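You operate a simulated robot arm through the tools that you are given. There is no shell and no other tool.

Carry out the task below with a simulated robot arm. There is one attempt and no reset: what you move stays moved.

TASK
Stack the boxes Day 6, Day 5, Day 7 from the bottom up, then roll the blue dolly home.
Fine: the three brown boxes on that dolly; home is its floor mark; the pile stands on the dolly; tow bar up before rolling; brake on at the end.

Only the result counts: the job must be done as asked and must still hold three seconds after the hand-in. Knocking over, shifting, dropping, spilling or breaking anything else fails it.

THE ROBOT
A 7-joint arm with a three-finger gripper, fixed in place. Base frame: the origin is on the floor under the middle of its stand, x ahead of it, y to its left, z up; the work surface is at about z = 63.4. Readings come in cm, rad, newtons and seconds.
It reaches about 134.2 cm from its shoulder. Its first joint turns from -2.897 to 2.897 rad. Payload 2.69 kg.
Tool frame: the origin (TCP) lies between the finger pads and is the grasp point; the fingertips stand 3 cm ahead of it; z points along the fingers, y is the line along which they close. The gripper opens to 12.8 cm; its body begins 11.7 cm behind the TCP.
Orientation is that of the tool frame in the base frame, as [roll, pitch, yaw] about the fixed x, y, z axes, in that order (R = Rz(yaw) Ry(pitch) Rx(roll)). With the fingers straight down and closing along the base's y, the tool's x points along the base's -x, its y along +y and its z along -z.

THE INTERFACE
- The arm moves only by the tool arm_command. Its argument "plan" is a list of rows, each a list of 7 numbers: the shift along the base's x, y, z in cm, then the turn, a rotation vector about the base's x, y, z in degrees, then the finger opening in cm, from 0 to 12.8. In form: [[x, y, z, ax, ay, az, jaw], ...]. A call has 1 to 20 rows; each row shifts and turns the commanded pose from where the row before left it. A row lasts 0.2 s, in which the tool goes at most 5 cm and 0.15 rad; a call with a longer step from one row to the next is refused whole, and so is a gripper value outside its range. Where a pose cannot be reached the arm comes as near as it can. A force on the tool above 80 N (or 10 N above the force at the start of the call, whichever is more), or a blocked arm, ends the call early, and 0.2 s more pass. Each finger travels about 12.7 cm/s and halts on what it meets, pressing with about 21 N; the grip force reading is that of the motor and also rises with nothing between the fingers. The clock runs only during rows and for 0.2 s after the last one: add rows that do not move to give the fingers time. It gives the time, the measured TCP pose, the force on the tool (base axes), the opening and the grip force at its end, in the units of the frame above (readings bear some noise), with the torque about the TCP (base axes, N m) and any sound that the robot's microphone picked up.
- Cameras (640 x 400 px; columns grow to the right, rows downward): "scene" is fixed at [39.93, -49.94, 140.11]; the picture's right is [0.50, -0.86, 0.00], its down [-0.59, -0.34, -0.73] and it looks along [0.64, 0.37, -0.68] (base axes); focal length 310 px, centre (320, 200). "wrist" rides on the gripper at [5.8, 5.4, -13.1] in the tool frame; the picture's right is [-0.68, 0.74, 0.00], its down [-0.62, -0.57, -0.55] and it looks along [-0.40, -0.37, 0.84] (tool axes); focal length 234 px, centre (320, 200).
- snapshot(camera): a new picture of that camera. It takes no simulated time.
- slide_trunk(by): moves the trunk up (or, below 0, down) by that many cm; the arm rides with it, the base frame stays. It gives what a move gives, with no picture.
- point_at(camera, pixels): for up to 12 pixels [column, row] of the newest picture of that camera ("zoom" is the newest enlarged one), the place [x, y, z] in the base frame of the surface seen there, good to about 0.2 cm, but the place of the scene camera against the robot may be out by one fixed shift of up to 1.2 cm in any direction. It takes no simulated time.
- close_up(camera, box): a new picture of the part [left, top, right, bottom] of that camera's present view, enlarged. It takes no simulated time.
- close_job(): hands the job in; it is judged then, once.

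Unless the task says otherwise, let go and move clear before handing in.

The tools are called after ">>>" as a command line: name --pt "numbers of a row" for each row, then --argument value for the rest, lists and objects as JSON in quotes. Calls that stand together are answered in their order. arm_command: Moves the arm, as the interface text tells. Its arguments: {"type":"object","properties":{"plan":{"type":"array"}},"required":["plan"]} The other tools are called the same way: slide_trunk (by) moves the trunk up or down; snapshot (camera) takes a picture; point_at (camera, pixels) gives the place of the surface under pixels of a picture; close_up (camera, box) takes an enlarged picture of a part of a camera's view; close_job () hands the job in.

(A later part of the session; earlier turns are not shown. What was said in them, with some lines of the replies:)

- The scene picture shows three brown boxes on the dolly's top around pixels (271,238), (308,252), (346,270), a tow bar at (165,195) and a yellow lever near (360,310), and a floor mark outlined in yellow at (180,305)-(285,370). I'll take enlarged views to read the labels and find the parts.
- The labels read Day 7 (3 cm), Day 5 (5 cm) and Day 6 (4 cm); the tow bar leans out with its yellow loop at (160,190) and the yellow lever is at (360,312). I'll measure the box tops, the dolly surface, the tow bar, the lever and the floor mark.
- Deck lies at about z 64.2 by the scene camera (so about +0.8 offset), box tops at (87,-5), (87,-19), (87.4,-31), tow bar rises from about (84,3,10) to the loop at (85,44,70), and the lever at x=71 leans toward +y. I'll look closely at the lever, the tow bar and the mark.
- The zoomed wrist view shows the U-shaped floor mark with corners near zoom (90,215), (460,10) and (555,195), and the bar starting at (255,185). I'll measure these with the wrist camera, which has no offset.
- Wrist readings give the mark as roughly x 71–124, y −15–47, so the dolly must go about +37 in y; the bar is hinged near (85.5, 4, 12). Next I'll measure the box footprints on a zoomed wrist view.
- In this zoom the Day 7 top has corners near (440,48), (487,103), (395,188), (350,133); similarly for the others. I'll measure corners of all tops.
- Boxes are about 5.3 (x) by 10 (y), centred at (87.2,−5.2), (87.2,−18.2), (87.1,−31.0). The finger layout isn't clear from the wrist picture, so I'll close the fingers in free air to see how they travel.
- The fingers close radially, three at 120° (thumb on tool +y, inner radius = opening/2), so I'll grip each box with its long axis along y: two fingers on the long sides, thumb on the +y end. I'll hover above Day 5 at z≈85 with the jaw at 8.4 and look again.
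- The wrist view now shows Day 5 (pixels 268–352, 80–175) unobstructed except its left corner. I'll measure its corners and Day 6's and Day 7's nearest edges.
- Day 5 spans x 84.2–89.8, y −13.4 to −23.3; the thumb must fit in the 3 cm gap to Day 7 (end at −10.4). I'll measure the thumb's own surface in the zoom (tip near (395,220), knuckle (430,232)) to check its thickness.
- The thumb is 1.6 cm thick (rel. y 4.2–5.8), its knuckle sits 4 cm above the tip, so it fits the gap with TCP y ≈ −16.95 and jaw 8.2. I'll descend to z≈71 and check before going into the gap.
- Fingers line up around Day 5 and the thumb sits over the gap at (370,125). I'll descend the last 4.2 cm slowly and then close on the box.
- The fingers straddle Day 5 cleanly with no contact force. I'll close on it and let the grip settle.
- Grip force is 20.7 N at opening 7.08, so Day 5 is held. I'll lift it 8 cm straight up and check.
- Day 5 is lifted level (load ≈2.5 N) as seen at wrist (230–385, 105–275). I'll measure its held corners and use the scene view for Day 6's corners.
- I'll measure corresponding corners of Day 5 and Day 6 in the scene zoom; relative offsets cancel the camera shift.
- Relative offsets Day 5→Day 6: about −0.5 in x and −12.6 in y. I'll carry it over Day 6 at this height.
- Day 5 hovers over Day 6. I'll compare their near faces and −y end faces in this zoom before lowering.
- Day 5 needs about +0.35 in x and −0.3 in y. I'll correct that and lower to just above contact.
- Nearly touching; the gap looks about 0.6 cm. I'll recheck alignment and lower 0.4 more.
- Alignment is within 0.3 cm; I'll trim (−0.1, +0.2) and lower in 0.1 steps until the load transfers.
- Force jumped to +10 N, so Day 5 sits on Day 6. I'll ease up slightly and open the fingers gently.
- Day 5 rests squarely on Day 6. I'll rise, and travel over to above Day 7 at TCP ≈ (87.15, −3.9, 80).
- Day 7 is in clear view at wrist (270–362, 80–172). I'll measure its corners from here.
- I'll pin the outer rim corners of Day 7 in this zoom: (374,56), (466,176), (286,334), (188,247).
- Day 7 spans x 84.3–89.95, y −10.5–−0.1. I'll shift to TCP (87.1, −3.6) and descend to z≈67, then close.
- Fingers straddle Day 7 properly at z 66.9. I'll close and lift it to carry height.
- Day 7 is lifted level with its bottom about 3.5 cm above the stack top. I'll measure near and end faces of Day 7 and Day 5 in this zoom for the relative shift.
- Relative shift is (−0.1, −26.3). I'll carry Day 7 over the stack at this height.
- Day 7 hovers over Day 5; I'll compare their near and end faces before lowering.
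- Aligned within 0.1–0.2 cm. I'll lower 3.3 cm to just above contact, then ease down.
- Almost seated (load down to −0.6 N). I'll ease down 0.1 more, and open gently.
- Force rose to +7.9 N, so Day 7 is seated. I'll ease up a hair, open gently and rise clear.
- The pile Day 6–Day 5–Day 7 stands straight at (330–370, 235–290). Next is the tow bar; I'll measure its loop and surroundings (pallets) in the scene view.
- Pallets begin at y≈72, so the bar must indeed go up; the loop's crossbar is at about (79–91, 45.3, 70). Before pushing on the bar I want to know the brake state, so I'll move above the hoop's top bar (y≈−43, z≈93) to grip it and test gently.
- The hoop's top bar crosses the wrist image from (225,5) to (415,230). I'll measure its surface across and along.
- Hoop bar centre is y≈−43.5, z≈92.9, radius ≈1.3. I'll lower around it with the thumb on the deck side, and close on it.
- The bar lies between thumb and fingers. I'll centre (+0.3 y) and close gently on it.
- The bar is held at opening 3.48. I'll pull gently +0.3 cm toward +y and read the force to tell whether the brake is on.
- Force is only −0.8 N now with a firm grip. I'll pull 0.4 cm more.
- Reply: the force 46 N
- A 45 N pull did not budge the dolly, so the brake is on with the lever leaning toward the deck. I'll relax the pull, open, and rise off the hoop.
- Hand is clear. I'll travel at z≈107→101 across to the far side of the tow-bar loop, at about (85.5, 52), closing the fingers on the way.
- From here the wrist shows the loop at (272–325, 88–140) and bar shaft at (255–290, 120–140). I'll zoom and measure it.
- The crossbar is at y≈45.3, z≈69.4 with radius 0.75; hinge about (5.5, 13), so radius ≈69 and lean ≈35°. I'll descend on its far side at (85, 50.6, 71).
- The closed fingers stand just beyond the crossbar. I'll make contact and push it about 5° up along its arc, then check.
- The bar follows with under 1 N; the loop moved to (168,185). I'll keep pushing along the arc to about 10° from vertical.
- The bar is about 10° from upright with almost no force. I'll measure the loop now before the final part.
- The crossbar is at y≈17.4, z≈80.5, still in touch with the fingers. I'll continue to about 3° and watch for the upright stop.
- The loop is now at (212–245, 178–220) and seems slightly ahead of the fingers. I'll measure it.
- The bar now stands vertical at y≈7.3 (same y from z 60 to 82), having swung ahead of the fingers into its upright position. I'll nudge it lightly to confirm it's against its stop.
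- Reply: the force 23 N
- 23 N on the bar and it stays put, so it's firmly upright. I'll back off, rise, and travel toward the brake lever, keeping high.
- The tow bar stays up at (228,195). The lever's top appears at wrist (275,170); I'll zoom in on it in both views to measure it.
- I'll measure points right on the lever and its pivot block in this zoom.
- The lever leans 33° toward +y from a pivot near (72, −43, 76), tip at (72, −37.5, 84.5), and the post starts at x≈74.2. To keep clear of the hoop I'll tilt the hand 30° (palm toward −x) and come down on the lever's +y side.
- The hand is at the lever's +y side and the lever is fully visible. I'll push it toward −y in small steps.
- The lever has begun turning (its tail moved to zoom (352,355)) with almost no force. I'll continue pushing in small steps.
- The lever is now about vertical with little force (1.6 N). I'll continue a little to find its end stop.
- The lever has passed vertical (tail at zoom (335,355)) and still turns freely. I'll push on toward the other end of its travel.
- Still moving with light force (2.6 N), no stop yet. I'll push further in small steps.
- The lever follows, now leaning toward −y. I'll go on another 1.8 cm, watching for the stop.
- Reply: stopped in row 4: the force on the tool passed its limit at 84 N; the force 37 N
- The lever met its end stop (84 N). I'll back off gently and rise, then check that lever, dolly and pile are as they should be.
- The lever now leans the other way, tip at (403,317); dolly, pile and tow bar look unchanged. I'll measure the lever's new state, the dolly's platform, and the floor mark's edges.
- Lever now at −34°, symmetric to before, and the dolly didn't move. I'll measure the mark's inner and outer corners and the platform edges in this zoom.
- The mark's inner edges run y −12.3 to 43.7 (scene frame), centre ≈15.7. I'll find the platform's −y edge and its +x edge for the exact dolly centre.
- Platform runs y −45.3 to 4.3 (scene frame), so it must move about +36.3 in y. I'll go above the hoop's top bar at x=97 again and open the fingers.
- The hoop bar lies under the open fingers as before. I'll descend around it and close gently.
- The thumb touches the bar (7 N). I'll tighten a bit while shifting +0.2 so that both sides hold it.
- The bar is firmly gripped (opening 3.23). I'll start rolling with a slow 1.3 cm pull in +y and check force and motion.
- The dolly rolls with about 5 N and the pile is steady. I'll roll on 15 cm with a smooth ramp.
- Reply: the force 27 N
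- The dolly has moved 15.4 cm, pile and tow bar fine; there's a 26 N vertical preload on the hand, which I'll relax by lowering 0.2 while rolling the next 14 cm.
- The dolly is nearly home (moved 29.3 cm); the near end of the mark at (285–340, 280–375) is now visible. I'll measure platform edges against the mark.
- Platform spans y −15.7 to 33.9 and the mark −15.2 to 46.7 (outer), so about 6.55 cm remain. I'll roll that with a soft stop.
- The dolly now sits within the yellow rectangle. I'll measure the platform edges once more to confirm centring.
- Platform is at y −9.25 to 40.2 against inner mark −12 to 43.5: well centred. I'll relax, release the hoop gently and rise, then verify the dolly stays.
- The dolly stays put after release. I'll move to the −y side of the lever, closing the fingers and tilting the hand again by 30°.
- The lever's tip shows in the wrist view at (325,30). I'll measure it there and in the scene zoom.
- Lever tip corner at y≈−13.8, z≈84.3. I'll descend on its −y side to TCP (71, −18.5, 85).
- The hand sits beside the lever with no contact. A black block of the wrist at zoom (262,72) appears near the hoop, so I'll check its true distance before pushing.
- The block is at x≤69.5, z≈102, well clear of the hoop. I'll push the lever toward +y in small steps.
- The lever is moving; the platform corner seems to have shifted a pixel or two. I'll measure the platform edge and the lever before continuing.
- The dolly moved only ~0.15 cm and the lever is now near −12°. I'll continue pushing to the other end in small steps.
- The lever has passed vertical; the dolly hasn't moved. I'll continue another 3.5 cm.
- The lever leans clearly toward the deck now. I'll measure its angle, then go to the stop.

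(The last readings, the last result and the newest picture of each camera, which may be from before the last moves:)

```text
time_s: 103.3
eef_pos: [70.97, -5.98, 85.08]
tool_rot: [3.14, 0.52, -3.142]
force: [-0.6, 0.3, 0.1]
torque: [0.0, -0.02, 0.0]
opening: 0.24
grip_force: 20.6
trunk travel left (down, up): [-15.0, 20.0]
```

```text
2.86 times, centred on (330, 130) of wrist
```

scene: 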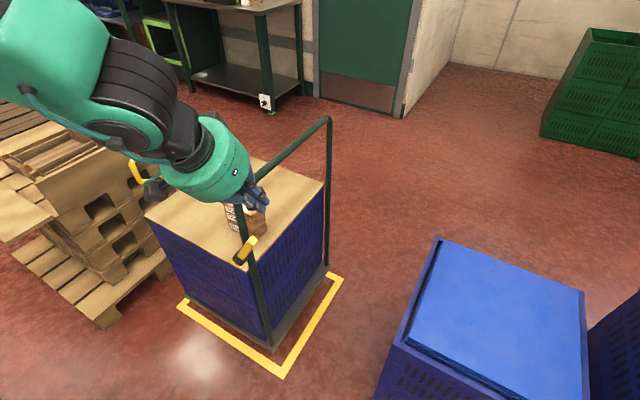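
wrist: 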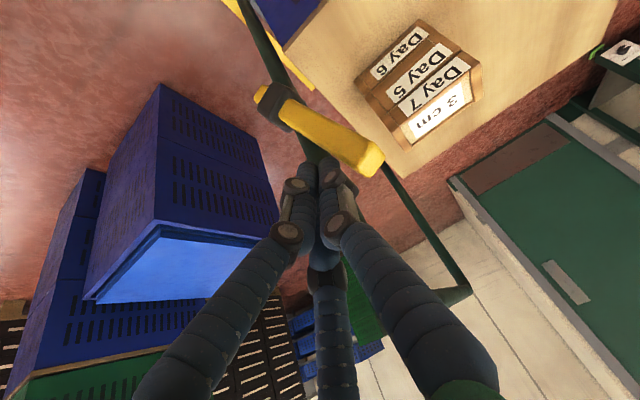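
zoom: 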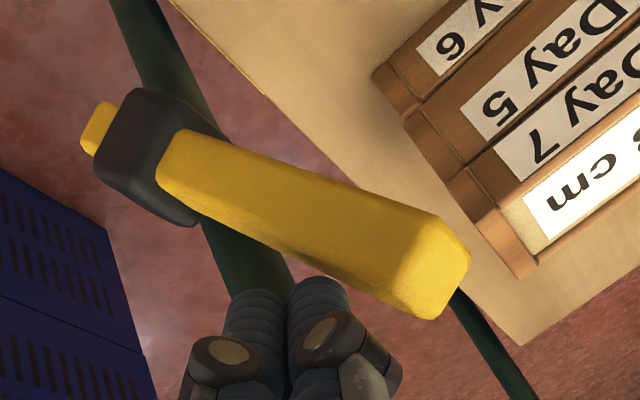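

At about +17° earlier and further now, with no resistance. I'll continue in small steps until the stop is felt.

>>> arm_command --pt "0 0.4 0 0 0 0 0" --pt "0 0.4 0 0 0 0 0" --pt "0 0.3 0 0 0 0 0" --pt "0 0 0 0 0 0 0"

>>> close_up --camera "wrist" --box '[240, 60, 420, 200]'

```text
time_s: 104.3
eef_pos: [70.97, -5.13, 85.16]
tool_rot: [-3.141, 0.524, 3.141]
force: [-2.2, -29.9, 3.9]
torque: [-0.67, -0.04, -0.33]
opening: 0.19
grip_force: 20.8
trunk travel left (down, up): [-15.0, 20.0]
```

```text
2.86 times, centred on (330, 130) of wrist
```

zoom: 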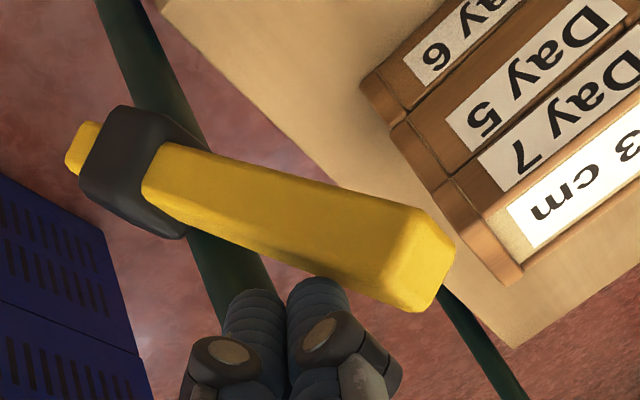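

A firm 30 N stop at the predicted place: the lever is fully over. I'll back off gently, rise, and inspect.

>>> arm_command --pt "0 -0.5 0 0 0 0 0" --pt "0 -1.0 0 0 0 0 0" --pt "-0.3 -1.5 0 0 0 0 0" --pt "-0.5 -2 1 0 0 0 0" --pt "-1 -2 3 0 0 0 0" --pt "-1 -1 4 0 0 0 0" --pt "-1 0 4.5 0 0 0 0" --pt "-1 0 4.5 0 7.5 0 0" --pt "-1 0 2 0 7.5 0 0" --pt "0 0 0 0 7.5 0 0" --pt "0 0 0 0 7.5 0 0" --pt "0 0 0 0 0 0 0"

>>> snapshot --camera "scene"

>>> close_up --camera "scene" --box '[190, 170, 310, 290]'

>>> snapshot --camera "wrist"

```text
time_s: 106.9
eef_pos: [65.19, -12.93, 104.09]
tool_rot: [3.14, -0.007, -3.141]
force: [0.4, 0.8, -0.1]
torque: [0.02, 0.02, -0.01]
opening: 0.24
grip_force: 21.3
trunk travel left (down, up): [-15.0, 20.0]
```

```text
taken
```

scene: 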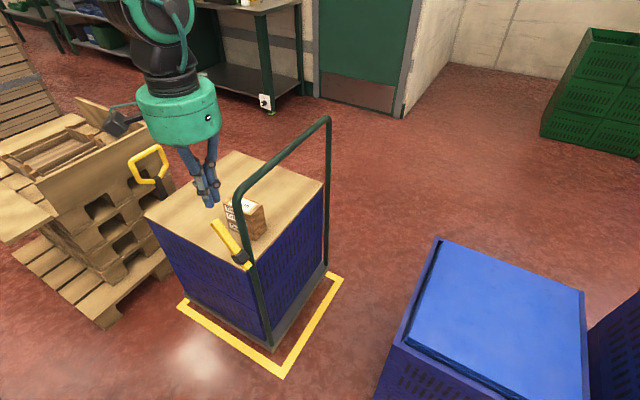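

```text
3.33 times, centred on (250, 230) of scene
```

zoom: 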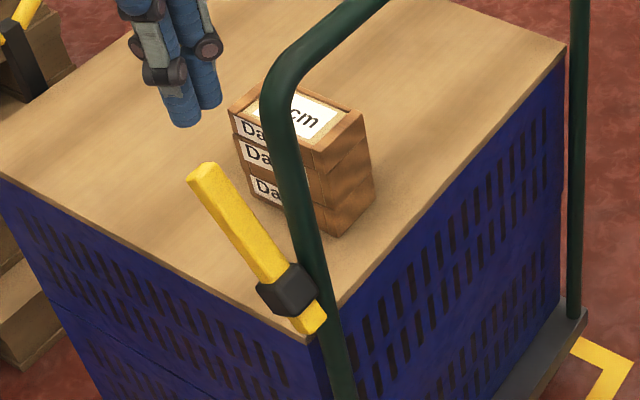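

```text
taken
```

wrist: 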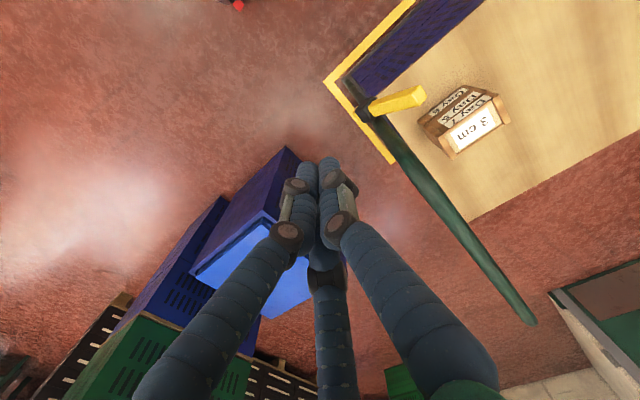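

The lever again leans toward the deck as at the start. I'll measure its angle, the platform position, the pile and the tow bar.

>>> point_at --camera "zoom" --pixels '[[205, 170], [230, 215], [262, 265], [285, 290], [310, 320], [320, 155], [355, 160], [345, 190], [350, 215], [325, 115]]'

>>> point_at --camera "scene" --pixels '[[148, 155], [160, 148], [166, 165], [158, 182], [135, 170], [162, 188], [273, 342], [290, 320], [325, 275], [184, 292]]'

>>> close_up --camera "scene" --box '[110, 120, 230, 240]'

```text
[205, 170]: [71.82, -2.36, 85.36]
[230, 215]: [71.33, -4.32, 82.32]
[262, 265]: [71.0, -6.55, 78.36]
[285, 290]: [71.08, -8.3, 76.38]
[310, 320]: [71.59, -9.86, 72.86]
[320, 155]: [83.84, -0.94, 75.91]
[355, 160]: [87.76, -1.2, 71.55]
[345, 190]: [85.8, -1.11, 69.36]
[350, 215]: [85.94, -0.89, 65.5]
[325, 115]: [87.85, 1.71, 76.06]
```

```text
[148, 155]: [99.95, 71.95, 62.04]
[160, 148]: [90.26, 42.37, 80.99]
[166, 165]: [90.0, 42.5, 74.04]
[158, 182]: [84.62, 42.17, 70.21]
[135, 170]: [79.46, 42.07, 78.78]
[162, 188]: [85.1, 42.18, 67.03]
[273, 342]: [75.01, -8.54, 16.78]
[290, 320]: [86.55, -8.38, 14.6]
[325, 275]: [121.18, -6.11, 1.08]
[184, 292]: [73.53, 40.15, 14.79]
```

```text
3.33 times, centred on (170, 180) of scene
```

zoom: 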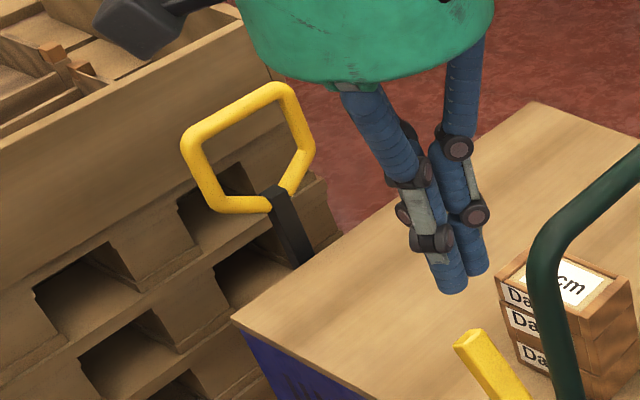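

Tow bar is vertical (y≈42.2 from z 67 to 81), pile faces are flush, the lever is back at ~32°. A last check of the dolly within the mark, then I'll move the hand well clear.

>>> close_up --camera "scene" --box '[165, 260, 355, 390]'

>>> arm_command --pt "-1 0 3 0 0 0 2" --pt "-2 0 3 0 0 0 4" --pt "-2 0 3 0 0 0 6" --pt "-2 -1 2 0 0 0 6" --pt "-2 -2 0 0 0 0 6" --pt "0 0 0 0 0 0 6" --pt "0 0 0 0 0 0 6" --pt "0 0 0 0 0 0 6" --pt "0 0 0 0 0 0 6" --pt "0 0 0 0 0 0 6"

>>> snapshot --camera "scene"

```text
3.08 times, centred on (260, 325) of scene
```

zoom: 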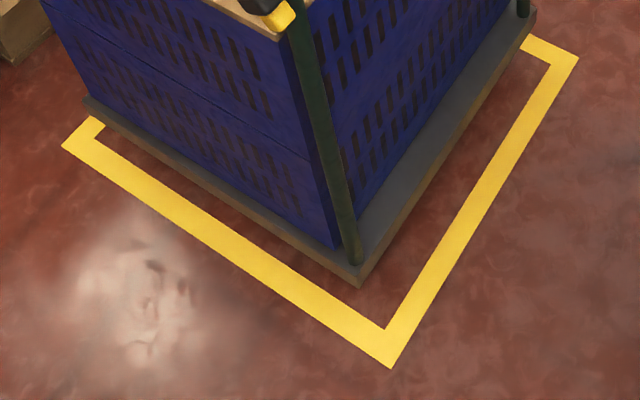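

```text
time_s: 109.1
eef_pos: [56.02, -15.99, 114.98]
tool_rot: [3.141, -0.003, -3.141]
force: [0.2, 0.1, 0.6]
torque: [0.0, 0.02, 0.01]
opening: 5.99
grip_force: 0.1
trunk travel left (down, up): [-15.0, 20.0]
```

```text
taken
```

scene: 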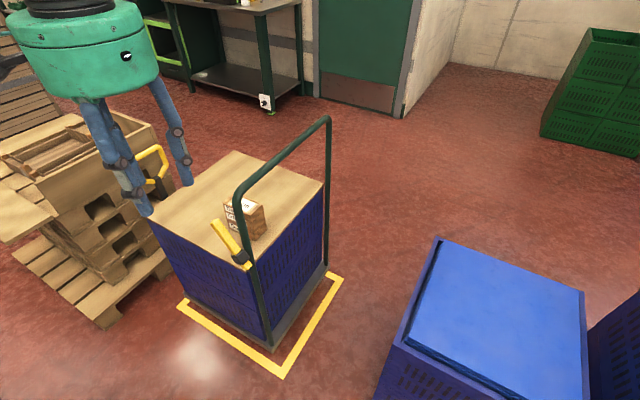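

The dolly stands still inside the mark, the tow bar is upright, the lever is in its starting (brake-on) position and took 30 N without the dolly rolling. The pile of Day 6, Day 5, Day 7 stands straight and the hand is clear, so I'll hand in the job.

>>> close_job

```text
The job is handed in.
```

The job is done and handed in; I haven't seen the judge's result. The boxes are stacked on the dolly with Day 6 at the bottom, Day 5 in the middle and Day 7 on top, and the dolly is home inside its floor mark.

- **Pile:** the three boxes lined up to within about 0.3 cm in the last check, after the roll.
- **Tow bar:** I pushed it upright before rolling, and it was still vertical at home.
- **Position:** the dolly rolled about 36 cm and sits inside the yellow rectangle. It has roughly 3 cm to spare at each end and almost none on the side nearest the robot.
- **Brake:** the lever is back in its starting position. With it there at the start, the dolly held against a 45 N pull. At home it held while I pushed the lever against its stop with about 30 N. I didn't repeat the pull test.

I saw no sign that anything else was knocked or moved, and the hand was clear of everything at hand-in.
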